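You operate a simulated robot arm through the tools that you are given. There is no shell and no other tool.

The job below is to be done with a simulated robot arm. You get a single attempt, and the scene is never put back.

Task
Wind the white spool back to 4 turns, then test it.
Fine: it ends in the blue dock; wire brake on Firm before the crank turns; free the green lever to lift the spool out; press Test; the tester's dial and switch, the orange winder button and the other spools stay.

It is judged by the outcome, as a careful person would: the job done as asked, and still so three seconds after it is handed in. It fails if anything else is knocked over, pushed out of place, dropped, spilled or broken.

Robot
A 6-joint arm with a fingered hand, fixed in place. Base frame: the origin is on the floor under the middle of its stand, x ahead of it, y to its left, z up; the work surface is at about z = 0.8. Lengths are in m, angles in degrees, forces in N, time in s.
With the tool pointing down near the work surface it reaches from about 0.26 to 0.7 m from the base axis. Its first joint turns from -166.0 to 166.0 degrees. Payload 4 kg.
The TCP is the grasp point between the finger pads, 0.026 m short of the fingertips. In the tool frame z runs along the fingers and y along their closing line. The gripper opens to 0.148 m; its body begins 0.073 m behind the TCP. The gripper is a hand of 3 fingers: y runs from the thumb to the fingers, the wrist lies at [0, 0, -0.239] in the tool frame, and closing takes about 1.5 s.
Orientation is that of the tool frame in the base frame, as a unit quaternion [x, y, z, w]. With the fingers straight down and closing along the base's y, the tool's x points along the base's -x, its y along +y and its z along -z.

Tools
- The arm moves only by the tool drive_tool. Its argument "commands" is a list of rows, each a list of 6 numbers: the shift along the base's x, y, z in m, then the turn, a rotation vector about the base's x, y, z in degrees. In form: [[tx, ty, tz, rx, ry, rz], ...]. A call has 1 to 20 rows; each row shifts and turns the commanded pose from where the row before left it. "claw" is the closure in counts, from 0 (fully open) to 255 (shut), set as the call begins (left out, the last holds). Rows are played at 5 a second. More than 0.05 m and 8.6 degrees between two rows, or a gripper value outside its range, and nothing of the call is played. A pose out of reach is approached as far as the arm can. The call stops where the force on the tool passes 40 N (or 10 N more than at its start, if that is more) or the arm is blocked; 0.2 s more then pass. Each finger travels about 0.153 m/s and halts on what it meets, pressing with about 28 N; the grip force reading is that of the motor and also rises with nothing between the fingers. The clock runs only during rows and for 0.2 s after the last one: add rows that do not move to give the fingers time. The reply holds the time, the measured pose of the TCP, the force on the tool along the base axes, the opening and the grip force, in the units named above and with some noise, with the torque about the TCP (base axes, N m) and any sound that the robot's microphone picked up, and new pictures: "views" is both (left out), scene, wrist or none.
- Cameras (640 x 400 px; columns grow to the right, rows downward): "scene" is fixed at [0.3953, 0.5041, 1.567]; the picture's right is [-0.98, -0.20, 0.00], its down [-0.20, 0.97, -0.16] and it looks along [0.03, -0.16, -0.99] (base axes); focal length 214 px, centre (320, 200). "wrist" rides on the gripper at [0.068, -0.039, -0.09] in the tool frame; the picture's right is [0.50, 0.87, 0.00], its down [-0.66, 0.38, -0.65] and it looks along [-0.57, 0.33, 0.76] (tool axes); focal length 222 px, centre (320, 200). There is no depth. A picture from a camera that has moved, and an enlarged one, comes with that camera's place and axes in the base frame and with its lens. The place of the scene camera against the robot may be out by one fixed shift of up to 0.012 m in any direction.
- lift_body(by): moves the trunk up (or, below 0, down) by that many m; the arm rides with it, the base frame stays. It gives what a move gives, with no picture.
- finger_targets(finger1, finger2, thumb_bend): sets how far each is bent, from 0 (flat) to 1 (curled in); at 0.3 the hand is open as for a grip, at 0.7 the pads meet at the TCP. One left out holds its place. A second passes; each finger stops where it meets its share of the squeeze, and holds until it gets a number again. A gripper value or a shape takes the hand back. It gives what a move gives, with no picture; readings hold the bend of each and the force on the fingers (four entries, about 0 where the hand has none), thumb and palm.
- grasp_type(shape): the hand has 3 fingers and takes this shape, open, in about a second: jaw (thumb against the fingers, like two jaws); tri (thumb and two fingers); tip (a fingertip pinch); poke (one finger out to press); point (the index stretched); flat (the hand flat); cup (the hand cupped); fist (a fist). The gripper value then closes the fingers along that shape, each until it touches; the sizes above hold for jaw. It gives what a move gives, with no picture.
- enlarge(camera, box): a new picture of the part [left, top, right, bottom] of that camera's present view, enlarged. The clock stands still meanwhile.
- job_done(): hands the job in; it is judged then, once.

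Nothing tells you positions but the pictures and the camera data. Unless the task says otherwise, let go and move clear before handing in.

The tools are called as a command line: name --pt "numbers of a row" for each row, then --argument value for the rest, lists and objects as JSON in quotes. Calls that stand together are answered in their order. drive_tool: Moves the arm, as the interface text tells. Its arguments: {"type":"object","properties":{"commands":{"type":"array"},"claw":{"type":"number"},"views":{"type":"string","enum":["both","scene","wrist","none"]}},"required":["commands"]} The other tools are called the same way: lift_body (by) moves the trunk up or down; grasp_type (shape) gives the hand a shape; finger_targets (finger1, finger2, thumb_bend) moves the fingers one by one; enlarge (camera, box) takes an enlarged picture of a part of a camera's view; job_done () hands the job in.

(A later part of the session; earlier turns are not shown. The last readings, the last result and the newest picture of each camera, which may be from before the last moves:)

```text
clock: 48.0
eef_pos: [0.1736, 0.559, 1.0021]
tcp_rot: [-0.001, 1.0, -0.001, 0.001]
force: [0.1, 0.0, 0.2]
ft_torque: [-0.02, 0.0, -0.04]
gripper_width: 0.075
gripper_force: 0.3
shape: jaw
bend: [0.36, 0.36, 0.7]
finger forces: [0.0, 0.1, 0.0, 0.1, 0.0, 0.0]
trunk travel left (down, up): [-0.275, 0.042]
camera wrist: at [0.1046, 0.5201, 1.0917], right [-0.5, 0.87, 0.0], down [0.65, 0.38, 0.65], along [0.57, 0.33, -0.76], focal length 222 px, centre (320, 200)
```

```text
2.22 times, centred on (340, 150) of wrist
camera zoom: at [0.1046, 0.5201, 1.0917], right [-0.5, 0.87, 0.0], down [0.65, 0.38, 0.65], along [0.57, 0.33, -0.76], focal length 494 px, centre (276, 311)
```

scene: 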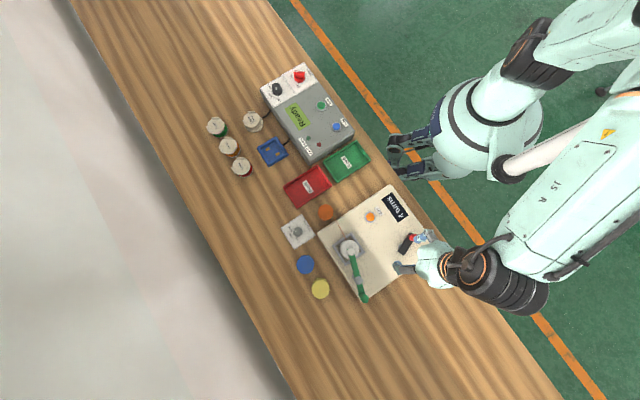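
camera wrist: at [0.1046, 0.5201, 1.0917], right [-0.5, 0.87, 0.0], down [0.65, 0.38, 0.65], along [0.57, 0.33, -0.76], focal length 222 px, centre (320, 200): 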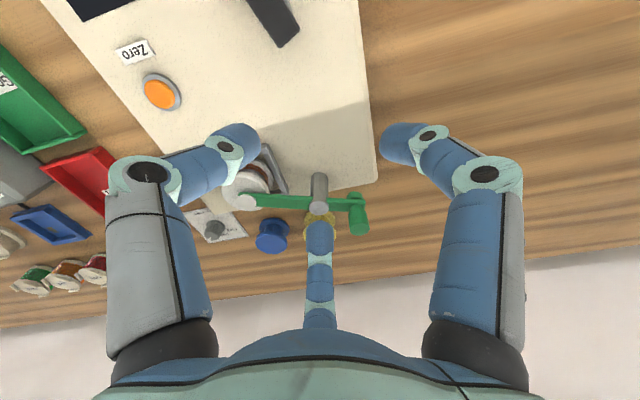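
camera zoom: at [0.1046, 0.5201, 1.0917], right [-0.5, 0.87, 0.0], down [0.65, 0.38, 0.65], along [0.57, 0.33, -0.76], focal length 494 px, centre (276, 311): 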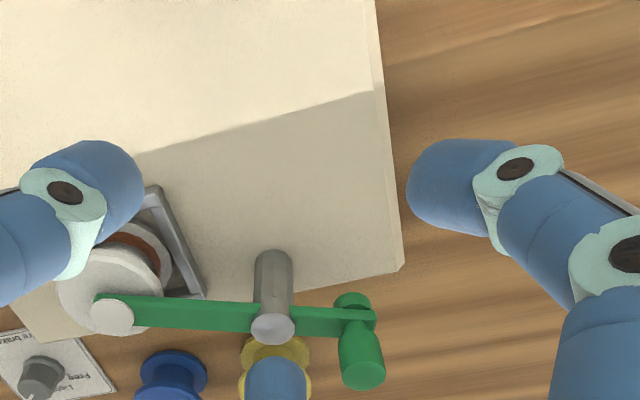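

enlarge --camera "wrist" --box '[225, 160, 385, 250]'

enlarge --camera "scene" --box '[330, 225, 390, 310]'

```text
4.00 times, centred on (305, 205) of wrist
camera zoom: at [0.1046, 0.5201, 1.0917], right [-0.5, 0.87, 0.0], down [0.65, 0.38, 0.65], along [0.57, 0.33, -0.76], focal length 888 px, centre (380, 180)
```

zoom: 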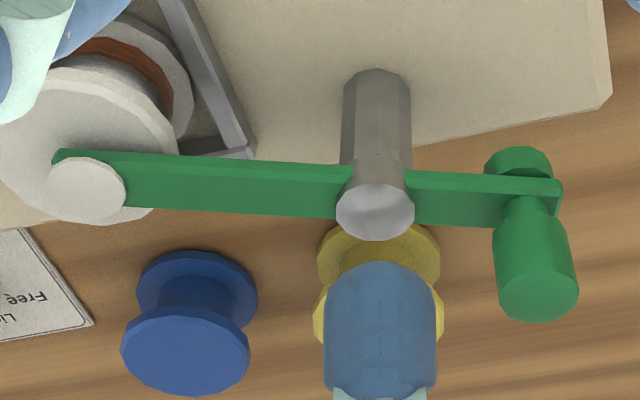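

```text
4.71 times, centred on (360, 268) of scene
camera zoom: at [0.3953, 0.5041, 1.567], right [-0.98, -0.2, 0.0], down [-0.2, 0.97, -0.16], along [0.03, -0.16, -0.99], focal length 1009 px, centre (132, -118)
```

zoom: 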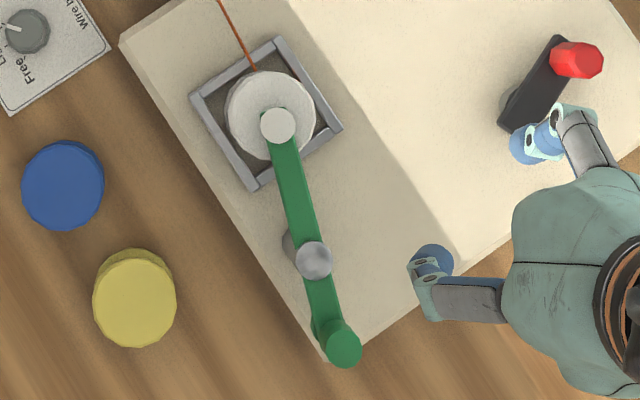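

The lever is a flat green bar turning about a vertical grey post at about (0.257, 0.607); its handle knob is near (0.239, 0.647), top z ≈ 0.93. I'll approach the knob with the hand turned so no finger meets the post, tilted slightly outward for reach.

drive_tool --pt "0.007 0.008 0.004 0 0 -7.2" --pt "0.007 0.008 0.004 0 0 -7.2" --pt "0.007 0.008 0.004 0 0 -7.2" --pt "0.007 0.006 0 0 0 -7.2" --pt "0 0 0 0 0 -7.2" --pt "0 0 0 7.0 -2.6 0" --pt "0 0 0 7.0 -2.6 0" --pt "0.01 0.012 0 0 0 0" --pt "0.012 0.014 0 0 0 0" --pt "0.01 0.014 0 0 0 0" --pt "0 0 0 0 0 0" --claw 150 --views "both"

enlarge --camera "wrist" --box '[220, 60, 420, 240]'

```text
clock: 50.4
eef_pos: [0.2325, 0.6289, 1.0138]
tcp_rot: [0.305, 0.944, 0.129, 0.006]
force: [0.9, 0.1, 0.2]
ft_torque: [0.0, 0.0, 0.03]
gripper_width: 0.0613
gripper_force: 0.1
shape: jaw
bend: [0.77, 0.77, 0.7]
finger forces: [0.0, 0.0, 0.0, 0.1, 0.0, 0.0]
trunk travel left (down, up): [-0.275, 0.042]
camera wrist: at [0.1462, 0.6166, 1.0964], right [0.09, 0.96, 0.25], down [0.69, -0.24, 0.68], along [0.72, 0.11, -0.69], focal length 222 px, centre (320, 200)
```

scene: 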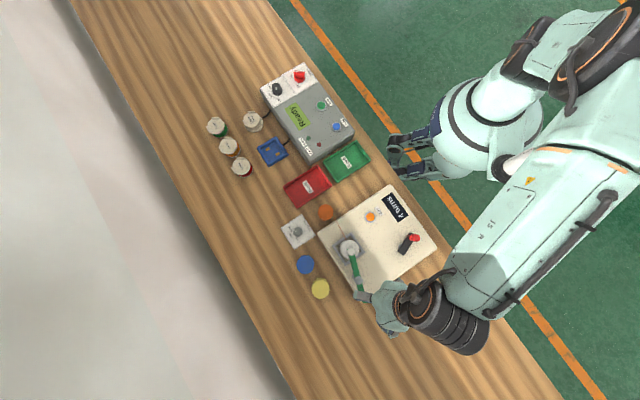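
wrist: 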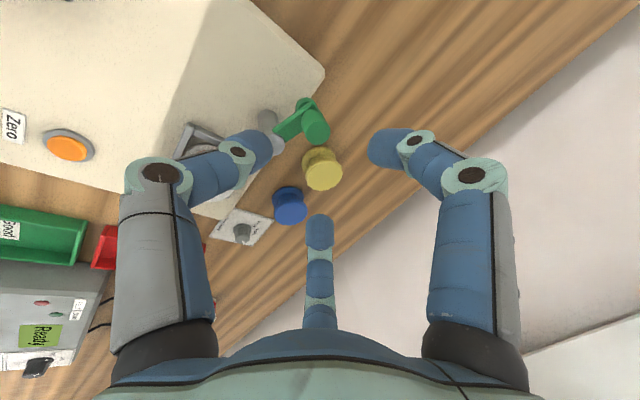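

```text
2.22 times, centred on (320, 150) of wrist
camera zoom: at [0.1462, 0.6166, 1.0964], right [0.09, 0.96, 0.25], down [0.69, -0.24, 0.68], along [0.72, 0.11, -0.69], focal length 494 px, centre (320, 311)
```

zoom: 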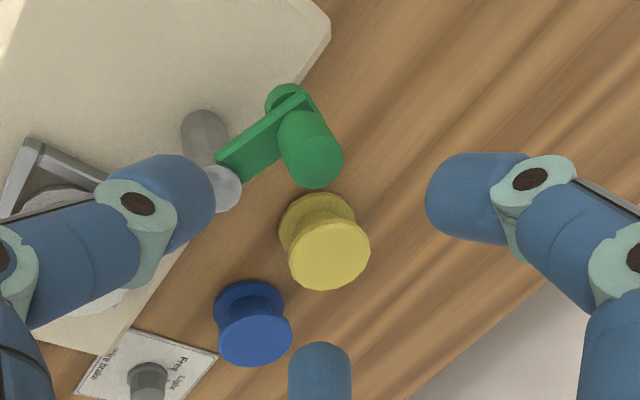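

The knob is straight ahead along the tilted tool axis. I'll move in along that axis and close on it.

drive_tool --pt "0.00175 0.0048 -0.0195 0 0 0" --pt "0.00175 0.0048 -0.0195 0 0 0" --pt "0.00175 0.0048 -0.0195 0 0 0" --pt "0.0017 0.0046 -0.0175 0 0 0" --pt "0 0 0 0 0 0" --claw 150 --views "wrist"

enlarge --camera "wrist" --box '[220, 100, 420, 280]'

```text
clock: 51.6
eef_pos: [0.2396, 0.648, 0.9366]
tcp_rot: [0.307, 0.943, 0.128, 0.006]
force: [0.0, -0.3, -0.3]
ft_torque: [0.0, 0.01, 0.04]
gripper_width: 0.0613
gripper_force: 0.0
shape: jaw
bend: [0.77, 0.77, 0.7]
finger forces: [0.1, 0.1, 0.0, 0.0, 0.1, 0.1]
trunk travel left (down, up): [-0.275, 0.042]
camera wrist: at [0.1531, 0.6366, 1.0188], right [0.09, 0.96, 0.25], down [0.69, -0.24, 0.68], along [0.72, 0.11, -0.69], focal length 222 px, centre (320, 200)
```

wrist: 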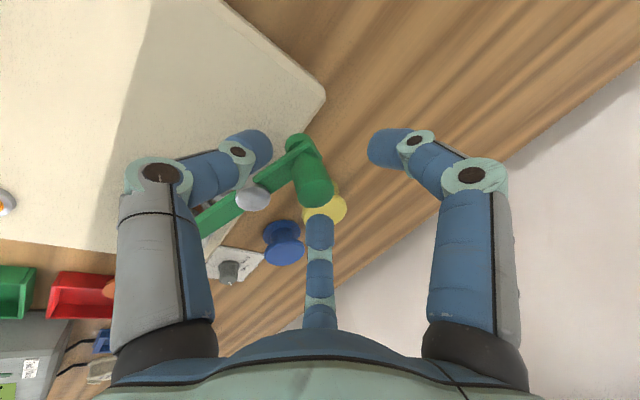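

```text
2.22 times, centred on (320, 190) of wrist
camera zoom: at [0.1531, 0.6366, 1.0188], right [0.09, 0.96, 0.25], down [0.69, -0.24, 0.68], along [0.72, 0.11, -0.69], focal length 494 px, centre (320, 222)
```

zoom: 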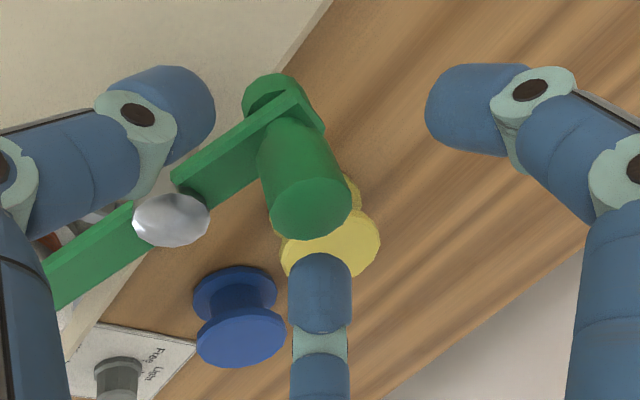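

drive_tool --pt "0.0002 0.0008 -0.003 0 0 0" --pt "0 0 0 0 0 0" --pt "0 0 0 0 0 0" --pt "0 0 0 0 0 0" --pt "0 0 0 0 0 0" --pt "0 0 0 0 0 0" --claw 235 --views "wrist"

enlarge --camera "wrist" --box '[220, 100, 420, 280]'

```text
clock: 53.0
eef_pos: [0.24, 0.6507, 0.9324]
tcp_rot: [0.306, 0.943, 0.129, 0.007]
force: [-2.2, 1.0, -1.9]
ft_torque: [-0.06, 0.11, 0.0]
gripper_width: 0.0168
gripper_force: 28.2
shape: jaw
bend: [0.72, 0.74, 0.7]
finger forces: [23.1, 24.2, 0.0, 0.0, 25.5, 0.0]
trunk travel left (down, up): [-0.275, 0.042]
camera wrist: at [0.1531, 0.6376, 1.0154], right [0.09, 0.96, 0.25], down [0.69, -0.24, 0.68], along [0.72, 0.11, -0.69], focal length 222 px, centre (320, 200)
```

wrist: 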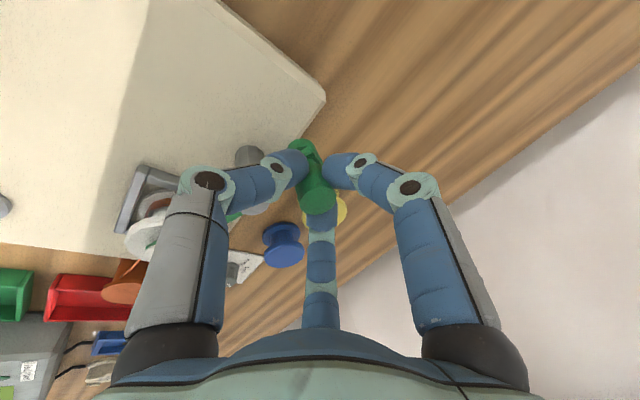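

```text
2.22 times, centred on (320, 190) of wrist
camera zoom: at [0.1531, 0.6376, 1.0154], right [0.09, 0.96, 0.25], down [0.69, -0.24, 0.68], along [0.72, 0.11, -0.69], focal length 494 px, centre (320, 222)
```

zoom: 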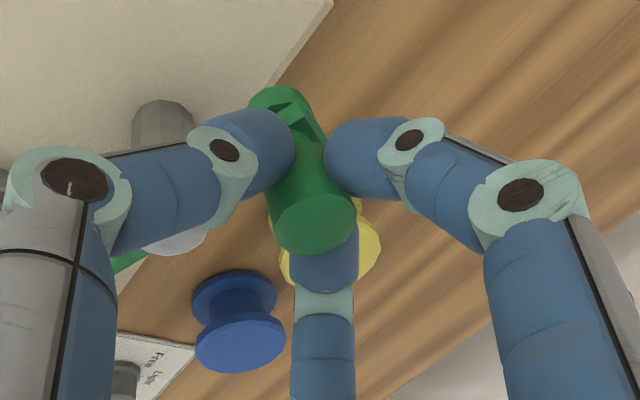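

Gripped. I'll try a small counter-clockwise swing of the lever and check the force.

drive_tool --pt "-0.0036 -0.0016 0 0 0 5" --pt "-0.0035 -0.002 0 0 0 5" --pt "0 0 0 0 0 0" --views "wrist"

```text
clock: 53.8
eef_pos: [0.2343, 0.6463, 0.9328]
tcp_rot: [0.221, 0.967, 0.129, -0.005]
force: [12.7, 9.4, -4.4]
ft_torque: [0.09, -0.25, -0.1]
gripper_width: 0.0155
gripper_force: 28.8
shape: jaw
bend: [0.72, 0.74, 0.7]
finger forces: [23.3, 31.9, 0.1, 0.1, 18.0, 0.0]
trunk travel left (down, up): [-0.275, 0.042]
camera wrist: at [0.1518, 0.6194, 1.015], right [-0.08, 0.97, 0.25], down [0.72, -0.12, 0.68], along [0.69, 0.23, -0.69], focal length 222 px, centre (320, 200)
```

wrist: 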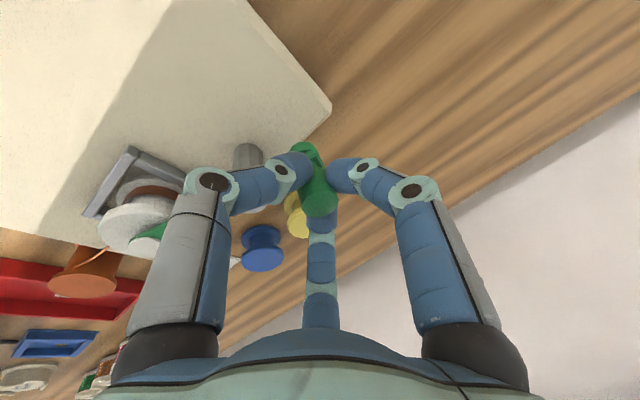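

enlarge --camera "scene" --box '[320, 220, 400, 310]'

enlarge --camera "wrist" --box '[60, 110, 360, 290]'

```text
4.44 times, centred on (360, 265) of scene
camera zoom: at [0.3953, 0.5041, 1.567], right [-0.98, -0.2, 0.0], down [-0.2, 0.97, -0.16], along [0.03, -0.16, -0.99], focal length 953 px, centre (142, -89)
```

zoom: 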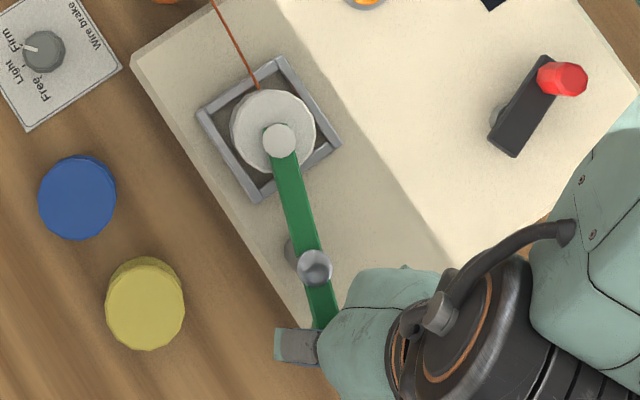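

```text
2.13 times, centred on (210, 200) of wrist
camera zoom: at [0.1518, 0.6194, 1.015], right [-0.08, 0.97, 0.25], down [0.72, -0.12, 0.68], along [0.69, 0.23, -0.69], focal length 474 px, centre (555, 200)
```

zoom: 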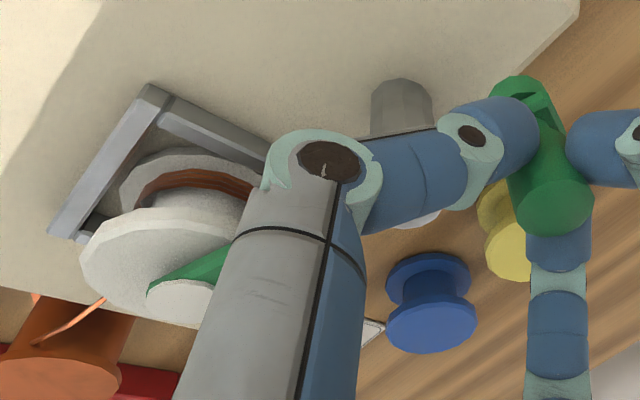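

The lever did not move that way (it resists with about 16 N). I'll go back and try the other direction gently.

drive_tool --pt "0.0035 0.0018 0 0 0 0" --pt "0.0036 0.0018 0 0 0 0" --pt "0.0038 0.0015 0 0 0 0" --pt "0.0038 0.001 0 0 0 0" --pt "0 0 0 0 0 0" --views "none"

enlarge --camera "scene" --box '[320, 220, 400, 310]'

```text
clock: 55.0
eef_pos: [0.2461, 0.6525, 0.9321]
tcp_rot: [0.222, 0.967, 0.127, -0.005]
force: [-9.6, 8.9, -9.3]
ft_torque: [0.07, 0.2, -0.22]
gripper_width: 0.0158
gripper_force: 28.1
shape: jaw
bend: [0.72, 0.74, 0.7]
finger forces: [21.6, 32.2, 0.0, 0.1, 34.3, 0.0]
trunk travel left (down, up): [-0.275, 0.042]
```

```text
4.44 times, centred on (360, 265) of scene
camera zoom: at [0.3953, 0.5041, 1.567], right [-0.98, -0.2, 0.0], down [-0.2, 0.97, -0.16], along [0.03, -0.16, -0.99], focal length 953 px, centre (142, -89)
```

zoom: 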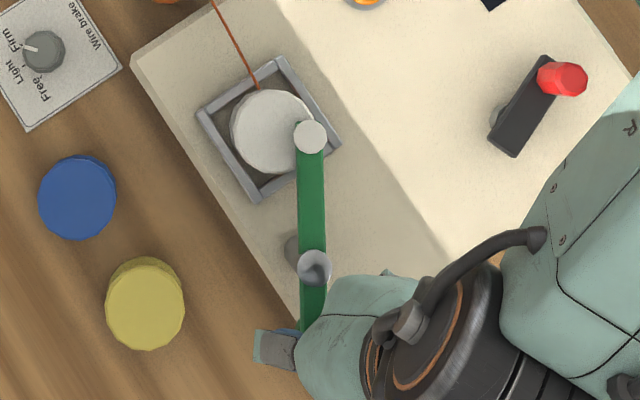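

It swings freely clockwise: the pad is already moving off the spool toward the crank side. My grip angle would meet the post if I continue, so I'll let go, back off and push the bar from its pad side instead.

drive_tool --pt "0 0 0 0 0 0" --pt "0 0 0 0 0 0" --pt "0 0 0 0 0 0" --pt "0 0 0 0 0 0" --pt "-0.0027 -0.0072 0.029 0 0 0" --pt "-0.0027 -0.0072 0.029 0 0 0" --pt "0 0 0.01 0 0 0" --pt "0 0 0 0 0 0" --claw 150 --views "both"

enlarge --camera "scene" --box '[320, 220, 400, 310]'

enlarge --camera "wrist" --box '[160, 60, 400, 240]'

```text
clock: 56.8
eef_pos: [0.2435, 0.6381, 1.0025]
tcp_rot: [0.222, 0.967, 0.129, -0.005]
force: [0.4, -0.1, -0.5]
ft_torque: [-0.03, 0.03, 0.01]
gripper_width: 0.0603
gripper_force: 0.1
shape: jaw
bend: [0.77, 0.77, 0.7]
finger forces: [0.0, 0.0, 0.0, 0.0, 0.0, 0.0]
trunk travel left (down, up): [-0.275, 0.042]
camera wrist: at [0.1605, 0.61, 1.0857], right [-0.08, 0.97, 0.25], down [0.72, -0.12, 0.68], along [0.69, 0.23, -0.69], focal length 222 px, centre (320, 200)
```

scene: 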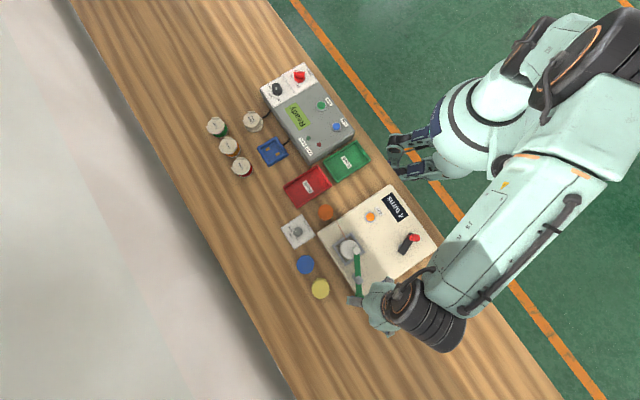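
wrist: 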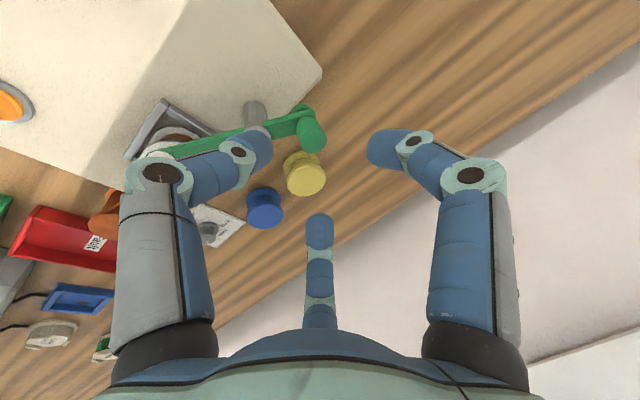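

```text
4.44 times, centred on (360, 265) of scene
camera zoom: at [0.3953, 0.5041, 1.567], right [-0.98, -0.2, 0.0], down [-0.2, 0.97, -0.16], along [0.03, -0.16, -0.99], focal length 953 px, centre (142, -89)
```

zoom: 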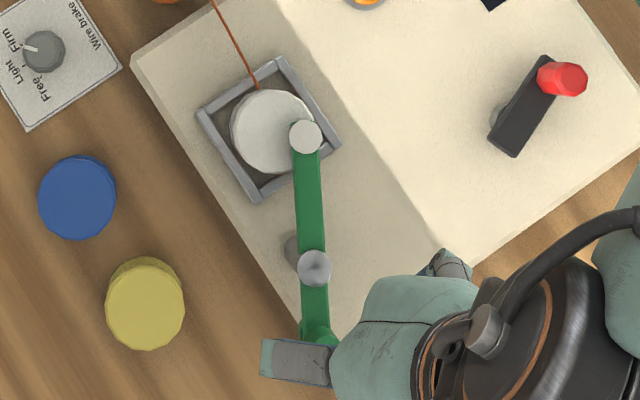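

```text
2.22 times, centred on (280, 150) of wrist
camera zoom: at [0.1605, 0.61, 1.0857], right [-0.08, 0.97, 0.25], down [0.72, -0.12, 0.68], along [0.69, 0.23, -0.69], focal length 494 px, centre (409, 311)
```

zoom: 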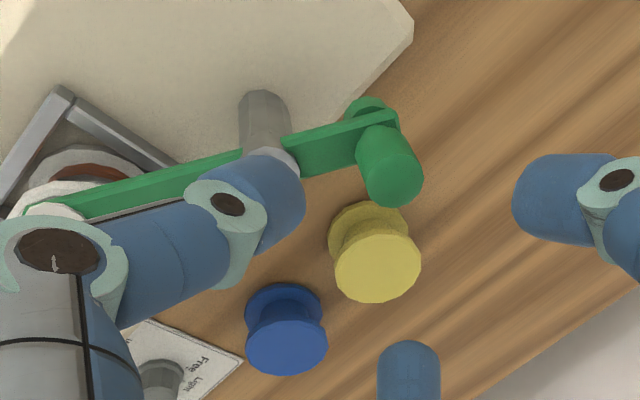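

drive_tool --pt "0.0 -0.02 0.005 -3.74 -0.145 6.43" --pt "0.015 -0.012 0 -3.74 -0.145 6.43" --pt "0.02 -0.011 0 -3.74 -0.145 6.43" --pt "0.0215 -0.01 0 -3.74 -0.145 6.43" --pt "0 0 -0.01 0 0 0" --pt "0 0 0 0 0 0" --pt "0 0 0 0 0 0" --pt "0 0 0 0 0 0" --claw 255 --views "both"

enlarge --camera "wrist" --box '[220, 60, 420, 240]'

```text
clock: 58.6
eef_pos: [0.2985, 0.5826, 0.9984]
tcp_rot: [0.001, 1.0, 0.0, 0.0]
force: [-0.9, -0.4, 0.0]
ft_torque: [0.0, 0.02, -0.02]
gripper_width: 0.0
gripper_force: 27.4
shape: jaw
bend: [0.7, 0.7, 0.7]
finger forces: [0.1, 0.0, 0.0, 0.1, 0.0, 0.0]
trunk travel left (down, up): [-0.275, 0.042]
camera wrist: at [0.2302, 0.545, 1.089], right [-0.5, 0.87, 0.0], down [0.66, 0.38, 0.65], along [0.57, 0.33, -0.76], focal length 222 px, centre (320, 200)
```

scene: 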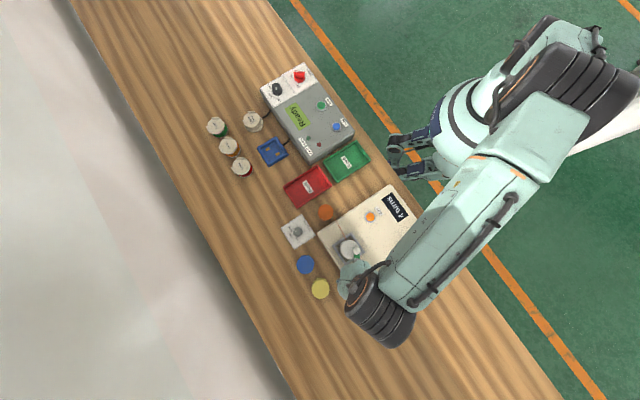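
wrist: 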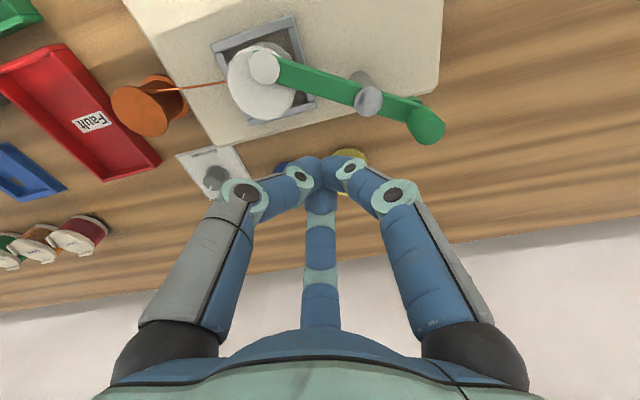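

```text
2.22 times, centred on (320, 150) of wrist
camera zoom: at [0.2302, 0.545, 1.089], right [-0.5, 0.87, 0.0], down [0.66, 0.38, 0.65], along [0.57, 0.33, -0.76], focal length 494 px, centre (320, 311)
```

zoom: 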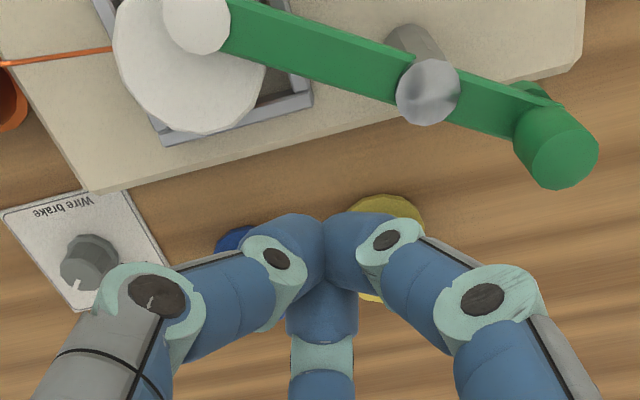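

I have clear estimates now: post (0.260, 0.607), spool (0.298, 0.527). With the fingers closed I'll turn the hand so no finger is over the post, and lower the fingertips on the outer side of the bar.

drive_tool --pt "0.002 0.006 0 0 0 7.75" --pt "0 0 0 0 0 7.75" --pt "0 0 0 0 0 7.75" --pt "0 0 0 0 0 7.75" --pt "0 0 -0.025 0 0 0" --pt "0 0 -0.025 0 0 0" --pt "0 0 0 0 0 0" --claw 255 --views "wrist"

enlarge --camera "wrist" --box '[200, 60, 440, 260]'

```text
clock: 60.2
eef_pos: [0.3015, 0.5888, 0.9479]
tcp_rot: [-0.267, 0.964, 0.0, 0.0]
force: [-0.1, 0.4, -0.3]
ft_torque: [0.0, -0.02, -0.02]
gripper_width: 0.0002
gripper_force: 27.8
shape: jaw
bend: [0.7, 0.7, 0.7]
finger forces: [0.0, 0.0, 0.1, 0.0, 0.0, 0.1]
trunk travel left (down, up): [-0.275, 0.042]
camera wrist: at [0.262, 0.5213, 1.038], right [-0.87, 0.49, 0.0], down [0.37, 0.66, 0.65], along [0.32, 0.57, -0.76], focal length 222 px, centre (320, 200)
```

wrist: 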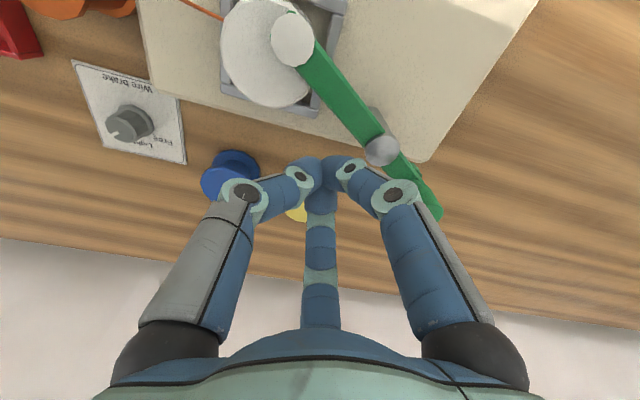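

```text
2.00 times, centred on (320, 160) of wrist
camera zoom: at [0.262, 0.5213, 1.038], right [-0.87, 0.49, 0.0], down [0.37, 0.66, 0.65], along [0.32, 0.57, -0.76], focal length 444 px, centre (320, 280)
```

zoom: 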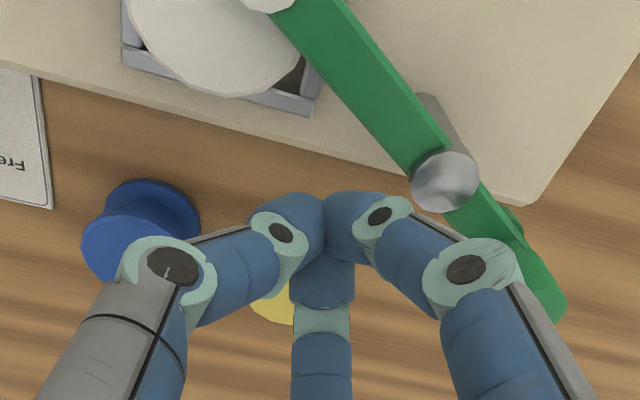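

drive_tool --pt "0.007 0.001 0 0 0 0" --pt "0 0 -0.017 0 0 0" --pt "0 0 -0.017 0 0 0" --pt "0 0 0 0 0 0" --views "wrist"

enlarge --camera "wrist" --box '[200, 60, 440, 260]'

```text
clock: 61.2
eef_pos: [0.3083, 0.5895, 0.9131]
tcp_rot: [-0.265, 0.964, 0.0, 0.001]
force: [0.4, 0.9, -0.3]
ft_torque: [-0.02, -0.01, 0.01]
gripper_width: 0.0
gripper_force: 27.9
shape: jaw
bend: [0.7, 0.7, 0.7]
finger forces: [0.0, 0.1, 0.1, 0.0, 0.0, 0.1]
trunk travel left (down, up): [-0.275, 0.042]
camera wrist: at [0.2701, 0.5226, 1.0041], right [-0.87, 0.49, 0.0], down [0.37, 0.66, 0.65], along [0.32, 0.57, -0.76], focal length 222 px, centre (320, 200)
```

wrist: 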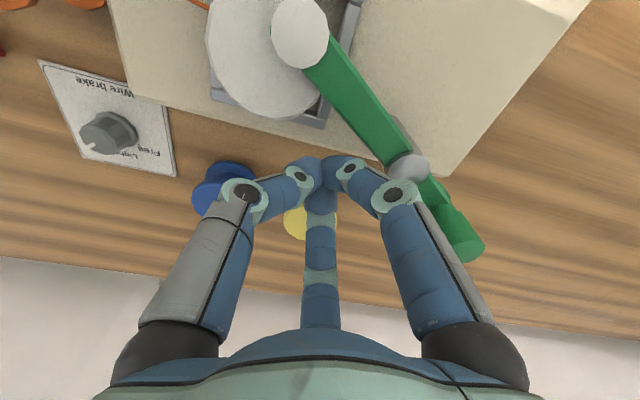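

```text
2.00 times, centred on (320, 160) of wrist
camera zoom: at [0.2701, 0.5226, 1.0041], right [-0.87, 0.49, 0.0], down [0.37, 0.66, 0.65], along [0.32, 0.57, -0.76], focal length 444 px, centre (320, 280)
```

zoom: 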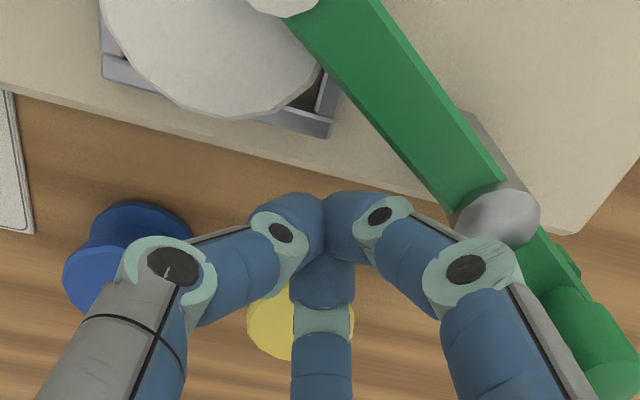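

drive_tool --pt "-0.0048 -0.0013 0 0 0 0" --pt "-0.0047 -0.0014 0 0 0 0" --pt "-0.0032 -0.0052 0 0 0 0" --pt "-0.0039 -0.0048 0 0 0 0" --pt "-0.0045 -0.0042 0 0 0 0" --pt "0 0 0 0 0 0" --views "wrist"

enlarge --camera "wrist" --box '[200, 60, 440, 260]'

```text
clock: 62.6
eef_pos: [0.2871, 0.5742, 0.9127]
tcp_rot: [-0.266, 0.964, 0.0, 0.0]
force: [0.8, 0.1, 1.4]
ft_torque: [0.0, -0.01, -0.03]
gripper_width: 0.0001
gripper_force: 27.9
shape: jaw
bend: [0.7, 0.7, 0.7]
finger forces: [0.0, 0.0, 0.0, 0.0, 0.1, 0.0]
trunk travel left (down, up): [-0.275, 0.042]
camera wrist: at [0.2478, 0.506, 1.0037], right [-0.87, 0.49, 0.0], down [0.37, 0.66, 0.65], along [0.32, 0.57, -0.76], focal length 222 px, centre (320, 200)
```

wrist: 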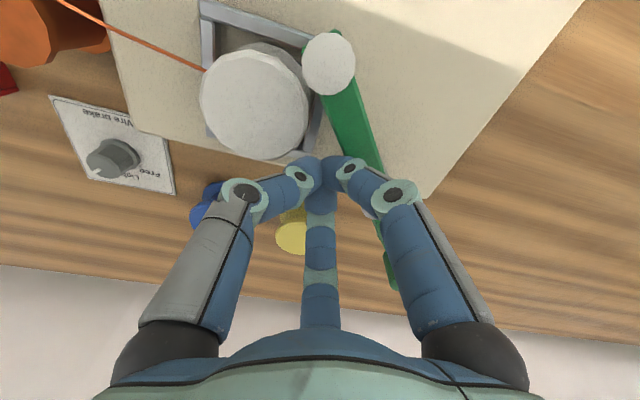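

```text
2.00 times, centred on (320, 160) of wrist
camera zoom: at [0.2478, 0.506, 1.0037], right [-0.87, 0.49, 0.0], down [0.37, 0.66, 0.65], along [0.32, 0.57, -0.76], focal length 444 px, centre (320, 280)
```

zoom: 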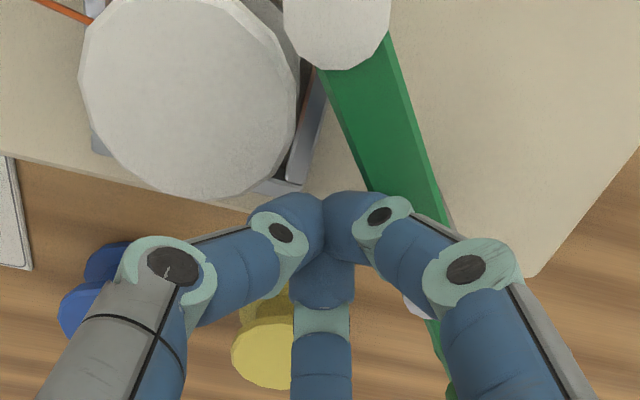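

The bar swings easily and the pad has cleared the spool's edge. I'll keep pushing it round.

drive_tool --pt "-0.005 -0.0034 0 0 0 0" --pt "-0.0055 -0.0028 0 0 0 0" --pt "-0.0058 -0.002 0 0 0 0" --pt "-0.006 -0.0012 0 0 0 0" --pt "-0.0061 -0.0003 0 0 0 0" --pt "-0.0061 0.0006 0 0 0 0" --pt "-0.006 0.0013 0 0 0 0" --pt "0 0 0 0 0 0" --views "both"

enlarge --camera "wrist" --box '[200, 0, 520, 260]'

```text
clock: 64.4
eef_pos: [0.2462, 0.5653, 0.9126]
tcp_rot: [-0.267, 0.964, 0.0, 0.0]
force: [4.0, -1.8, 2.2]
ft_torque: [-0.07, -0.06, -0.03]
gripper_width: 0.0
gripper_force: 27.4
shape: jaw
bend: [0.7, 0.7, 0.7]
finger forces: [0.1, 0.1, 0.0, 0.0, 0.0, 0.1]
trunk travel left (down, up): [-0.275, 0.042]
camera wrist: at [0.2079, 0.4979, 1.0039], right [-0.87, 0.49, 0.0], down [0.37, 0.66, 0.65], along [0.32, 0.57, -0.76], focal length 222 px, centre (320, 200)
```

scene: 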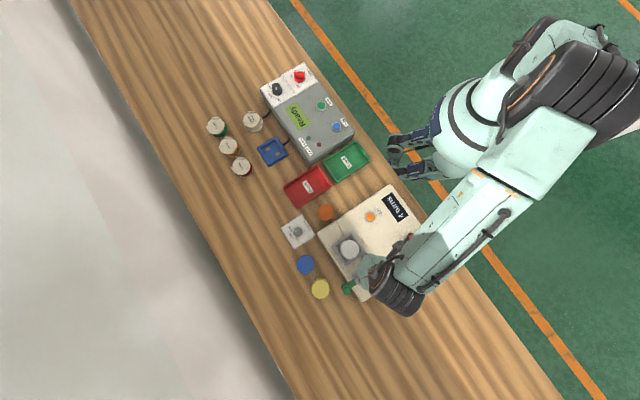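
wrist: 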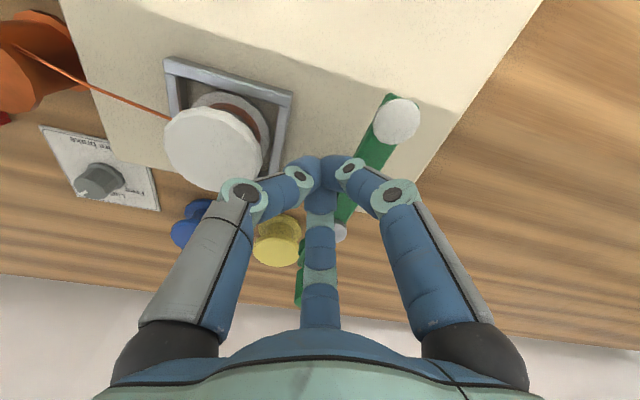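

```text
1.54 times, centred on (360, 130) of wrist
camera zoom: at [0.2079, 0.4979, 1.0039], right [-0.87, 0.49, 0.0], down [0.37, 0.66, 0.65], along [0.32, 0.57, -0.76], focal length 342 px, centre (258, 308)
```

zoom: 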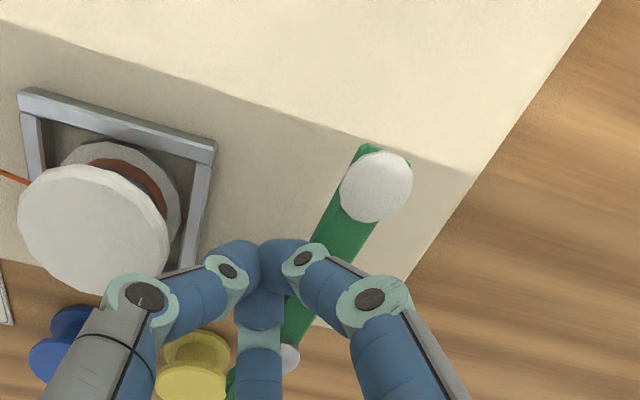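

The lever's pad is now well clear (swung about 75°), and the spool is exposed. I'll rise, open the hand and line up over the white spool.

drive_tool --pt "0 0 0.04 0 0 0" --pt "0 0 0.04 0 0 0" --pt "0.014 -0.01 0 0 0 -7.75" --pt "0.014 -0.01 0 0 0 -7.75" --pt "0.014 -0.01 0 0 0 -7.75" --pt "0.014 -0.009 0 0 0 -7.75" --pt "0 0 0 0 0 0" --claw 85 --views "both"

enlarge --camera "wrist" --box '[220, 60, 420, 240]'

enlarge --camera "scene" --box '[310, 180, 430, 310]'

```text
clock: 66.0
eef_pos: [0.3039, 0.5277, 0.9924]
tcp_rot: [0.001, 1.0, 0.0, 0.0]
force: [-0.6, 0.1, 0.1]
ft_torque: [-0.01, 0.02, 0.02]
gripper_width: 0.0984
gripper_force: 0.0
shape: jaw
bend: [0.3, 0.3, 0.72]
finger forces: [0.0, 0.0, 0.0, 0.1, 0.1, 0.0]
trunk travel left (down, up): [-0.275, 0.042]
camera wrist: at [0.2352, 0.4889, 1.0843], right [-0.5, 0.87, 0.0], down [0.66, 0.38, 0.65], along [0.57, 0.33, -0.76], focal length 222 px, centre (320, 200)
```

scene: 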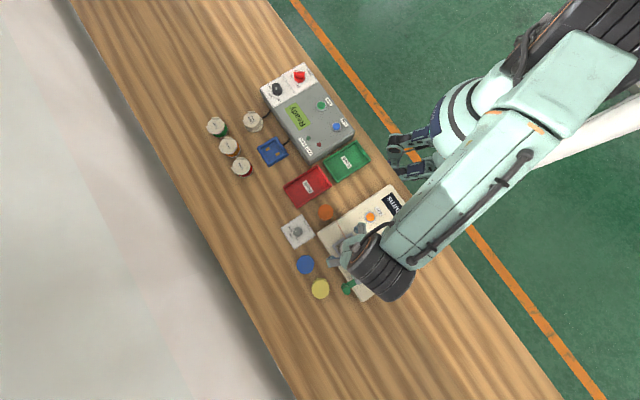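
wrist: 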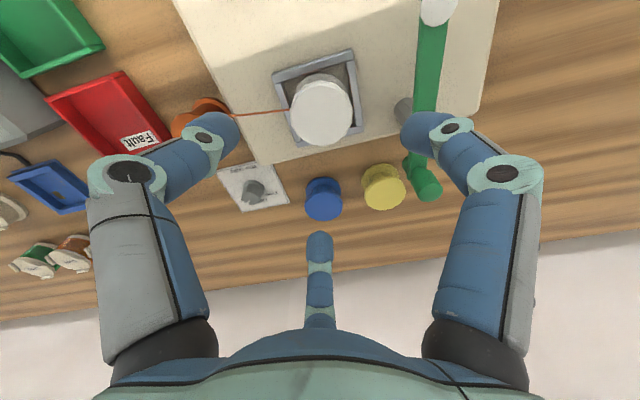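

```text
2.22 times, centred on (320, 150) of wrist
camera zoom: at [0.2352, 0.4889, 1.0843], right [-0.5, 0.87, 0.0], down [0.66, 0.38, 0.65], along [0.57, 0.33, -0.76], focal length 494 px, centre (320, 311)
```

zoom: 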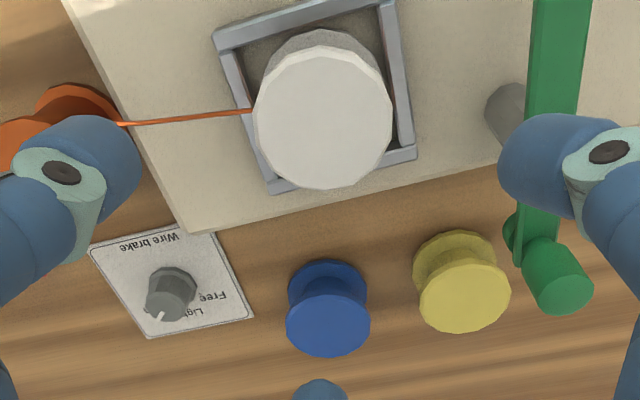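

```text
3.08 times, centred on (370, 245) of scene
camera zoom: at [0.3953, 0.5041, 1.567], right [-0.98, -0.2, 0.0], down [-0.2, 0.97, -0.16], along [0.03, -0.16, -0.99], focal length 660 px, centre (166, 62)
```

zoom: 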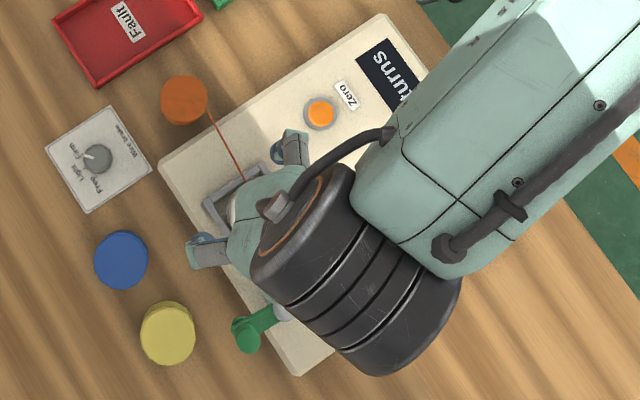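

drive_tool --pt "-0.0037 0.0005 -0.02 0 0 0" --pt "0 0 -0.02 0 0 0" --pt "0 0 -0.02 0 0 0" --pt "0 0 0 0 0 0" --views "wrist"

enlarge --camera "wrist" --box '[200, 60, 440, 260]'

```text
clock: 67.0
eef_pos: [0.2991, 0.5262, 0.9311]
tcp_rot: [0.001, 1.0, 0.0, 0.0]
force: [0.0, 0.4, -0.6]
ft_torque: [0.0, -0.02, 0.0]
gripper_width: 0.0984
gripper_force: 0.0
shape: jaw
bend: [0.3, 0.3, 0.72]
finger forces: [0.1, 0.1, 0.1, 0.0, 0.1, 0.1]
trunk travel left (down, up): [-0.275, 0.042]
camera wrist: at [0.2301, 0.4881, 1.0222], right [-0.5, 0.87, 0.0], down [0.66, 0.38, 0.65], along [0.57, 0.33, -0.76], focal length 222 px, centre (320, 200)
```

wrist: 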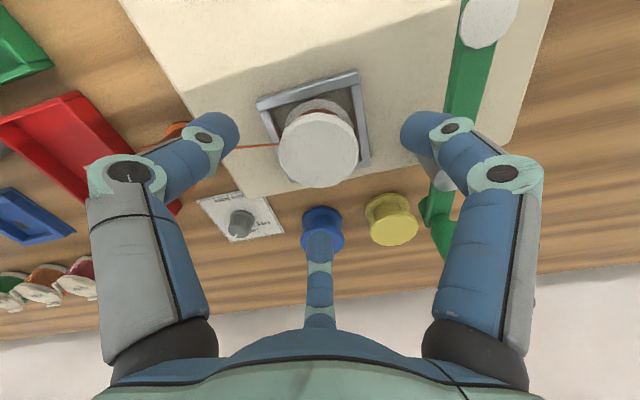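

```text
2.00 times, centred on (320, 160) of wrist
camera zoom: at [0.2301, 0.4881, 1.0222], right [-0.5, 0.87, 0.0], down [0.66, 0.38, 0.65], along [0.57, 0.33, -0.76], focal length 444 px, centre (320, 280)
```

zoom: 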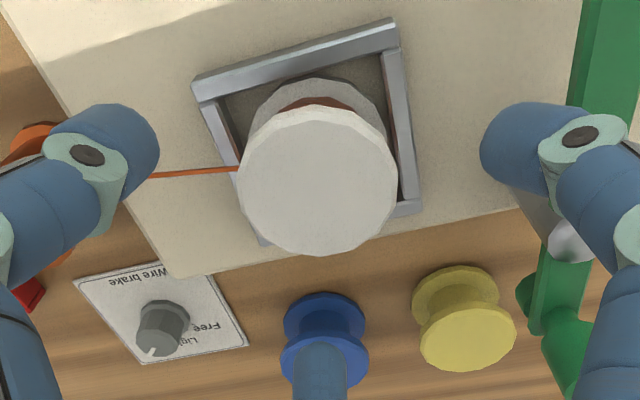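

The spool is centred under the hand, top z ≈ 0.876. I'll turn the hand slightly to keep a finger away from the lever bar, narrow the opening, and go down around the flange.

drive_tool --pt "-0.0005 0 0 0 0 7.5" --pt "0 0 0 0 0 7.5" --pt "0 0 -0.015 0 0 0" --pt "0 0 -0.015 0 0 0" --pt "0 0 -0.012 0 0 0" --pt "0 0 0 0 0 0" --claw 115 --views "wrist"

enlarge --camera "wrist" --box '[200, 60, 440, 260]'

```text
clock: 68.4
eef_pos: [0.2977, 0.5274, 0.8917]
tcp_rot: [-0.13, 0.992, 0.001, 0.0]
force: [-0.6, -0.2, -0.1]
ft_torque: [-0.02, -0.02, 0.0]
gripper_width: 0.0819
gripper_force: 0.1
shape: jaw
bend: [0.34, 0.34, 0.7]
finger forces: [0.0, 0.1, 0.0, 0.0, 0.0, 0.1]
trunk travel left (down, up): [-0.275, 0.042]
camera wrist: at [0.2411, 0.4725, 0.9809], right [-0.71, 0.71, 0.0], down [0.54, 0.53, 0.65], along [0.46, 0.46, -0.76], focal length 222 px, centre (320, 200)
```

wrist: 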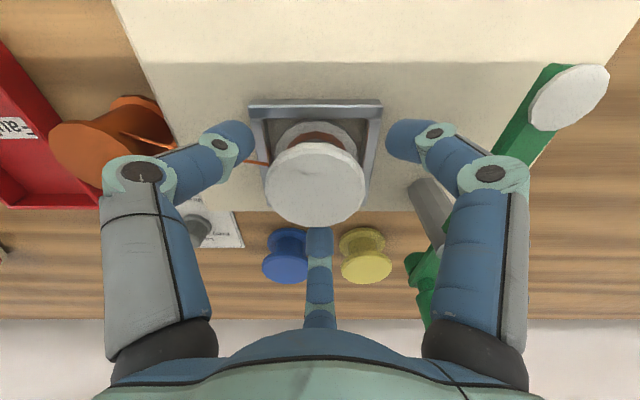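

```text
2.00 times, centred on (320, 160) of wrist
camera zoom: at [0.2411, 0.4725, 0.9809], right [-0.71, 0.71, 0.0], down [0.54, 0.53, 0.65], along [0.46, 0.46, -0.76], focal length 444 px, centre (320, 280)
```

zoom: 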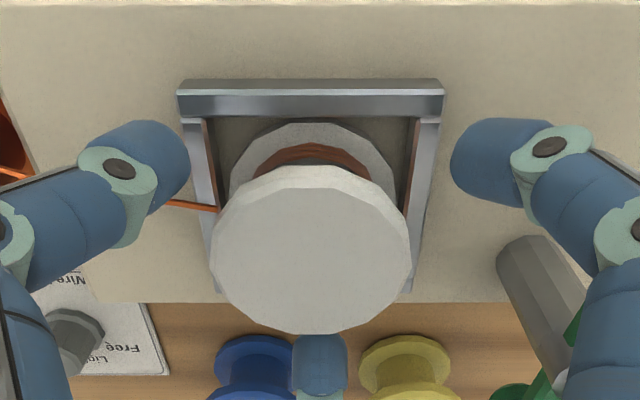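

drive_tool --pt "0.0005 0 -0.0045 0 0 0" --pt "0 0 0 0 0 0" --pt "0 0 0 0 0 0" --claw 115 --views "none"

drive_tool --pt "0 0 0 0 0 0" --pt "0 0 0 0 0 0" --pt "0 0 0 0 0 0" --pt "0 0 0 0 0 0" --pt "0 0 0 0 0 0" --claw 255 --views "wrist"

enlarge --camera "wrist" --box '[200, 60, 440, 260]'

```text
clock: 69.2
eef_pos: [0.2984, 0.5277, 0.8849]
tcp_rot: [-0.13, 0.992, 0.0, -0.001]
force: [0.1, 0.7, 0.9]
ft_torque: [-0.01, -0.01, 0.02]
gripper_width: 0.0818
gripper_force: 0.0
shape: jaw
bend: [0.34, 0.34, 0.7]
finger forces: [0.0, 0.1, 0.1, 0.1, 0.1, 0.0]
trunk travel left (down, up): [-0.275, 0.042]
```

```text
clock: 70.4
eef_pos: [0.298, 0.5277, 0.8855]
tcp_rot: [-0.13, 0.992, 0.0, 0.001]
force: [0.4, 0.7, 0.2]
ft_torque: [0.01, -0.02, 0.0]
gripper_width: 0.0414
gripper_force: 27.8
shape: jaw
bend: [0.76, 0.77, 0.71]
finger forces: [24.9, 25.0, 0.0, 0.1, 25.4, 0.0]
trunk travel left (down, up): [-0.275, 0.042]
camera wrist: at [0.2422, 0.473, 0.9763], right [-0.71, 0.71, 0.0], down [0.54, 0.53, 0.65], along [0.46, 0.46, -0.76], focal length 222 px, centre (320, 200)
```

wrist: 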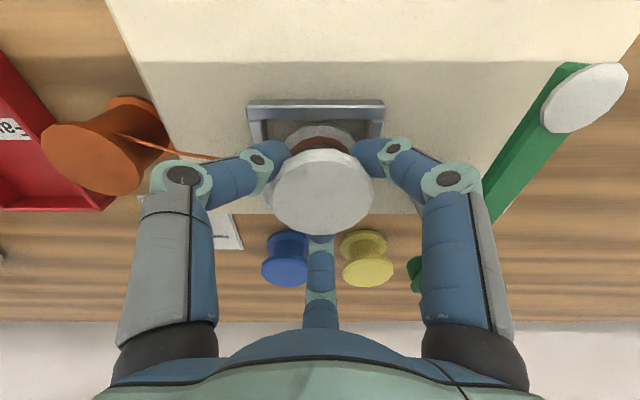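

```text
2.00 times, centred on (320, 160) of wrist
camera zoom: at [0.2422, 0.473, 0.9763], right [-0.71, 0.71, 0.0], down [0.54, 0.53, 0.65], along [0.46, 0.46, -0.76], focal length 444 px, centre (320, 280)
```

zoom: 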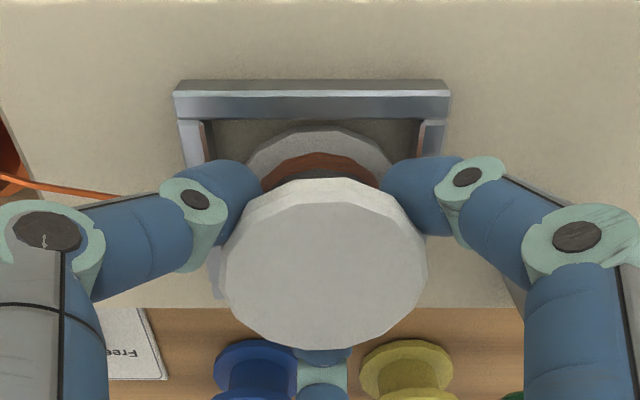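

The fingers have closed under the top flange with a balanced 25 N grip. I'll lift slowly and check.

drive_tool --pt "0 0 0.008 0 0 0" --pt "0 0 0.01 0 0 0" --pt "0 0 0.015 0 0 0" --pt "0 0 0.02 0 0 0" --pt "0 0 0 0 0 0" --views "both"

enlarge --camera "wrist" --box '[200, 60, 440, 260]'

enlarge --camera "scene" --box '[280, 180, 430, 310]'

```text
clock: 71.6
eef_pos: [0.2983, 0.5285, 0.9399]
tcp_rot: [-0.129, 0.992, 0.0, 0.0]
force: [-1.2, -0.7, -0.6]
ft_torque: [0.01, -0.04, 0.0]
gripper_width: 0.0412
gripper_force: 27.9
shape: jaw
bend: [0.76, 0.77, 0.71]
finger forces: [24.9, 25.0, 0.0, 0.0, 25.4, 0.0]
trunk travel left (down, up): [-0.275, 0.042]
camera wrist: at [0.2427, 0.4731, 1.0302], right [-0.71, 0.71, 0.0], down [0.54, 0.53, 0.65], along [0.46, 0.46, -0.76], focal length 222 px, centre (320, 200)
```

scene: 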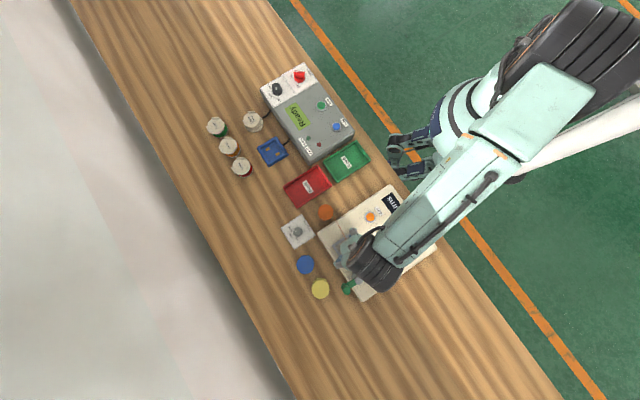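
wrist: 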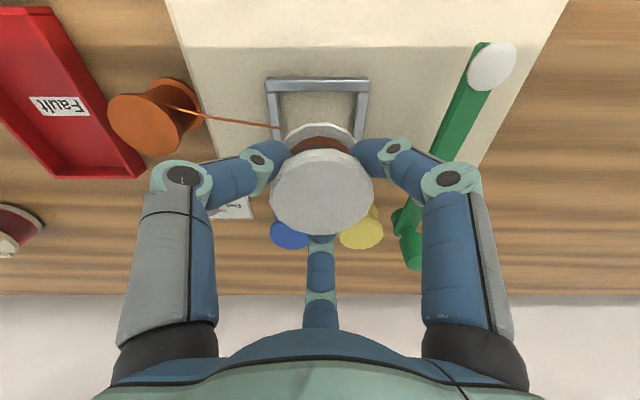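

```text
2.00 times, centred on (320, 160) of wrist
camera zoom: at [0.2427, 0.4731, 1.0302], right [-0.71, 0.71, 0.0], down [0.54, 0.53, 0.65], along [0.46, 0.46, -0.76], focal length 444 px, centre (320, 280)
```

zoom: 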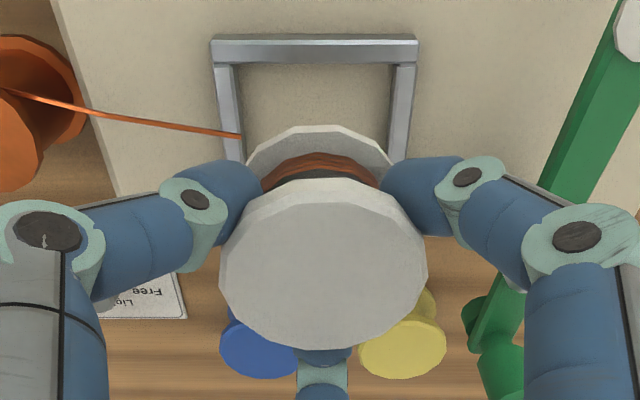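

```text
3.08 times, centred on (355, 245) of scene
camera zoom: at [0.3953, 0.5041, 1.567], right [-0.98, -0.2, 0.0], down [-0.2, 0.97, -0.16], along [0.03, -0.16, -0.99], focal length 660 px, centre (212, 62)
```

zoom: 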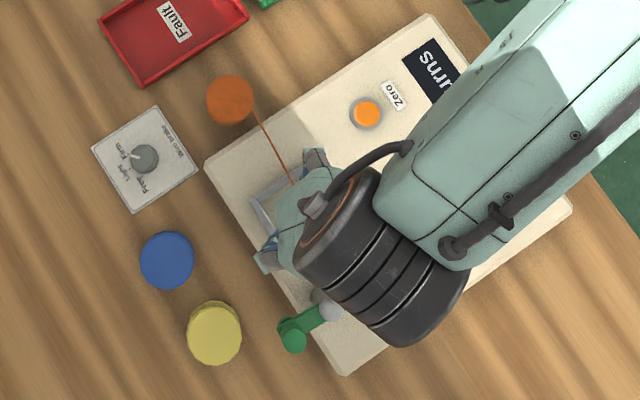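

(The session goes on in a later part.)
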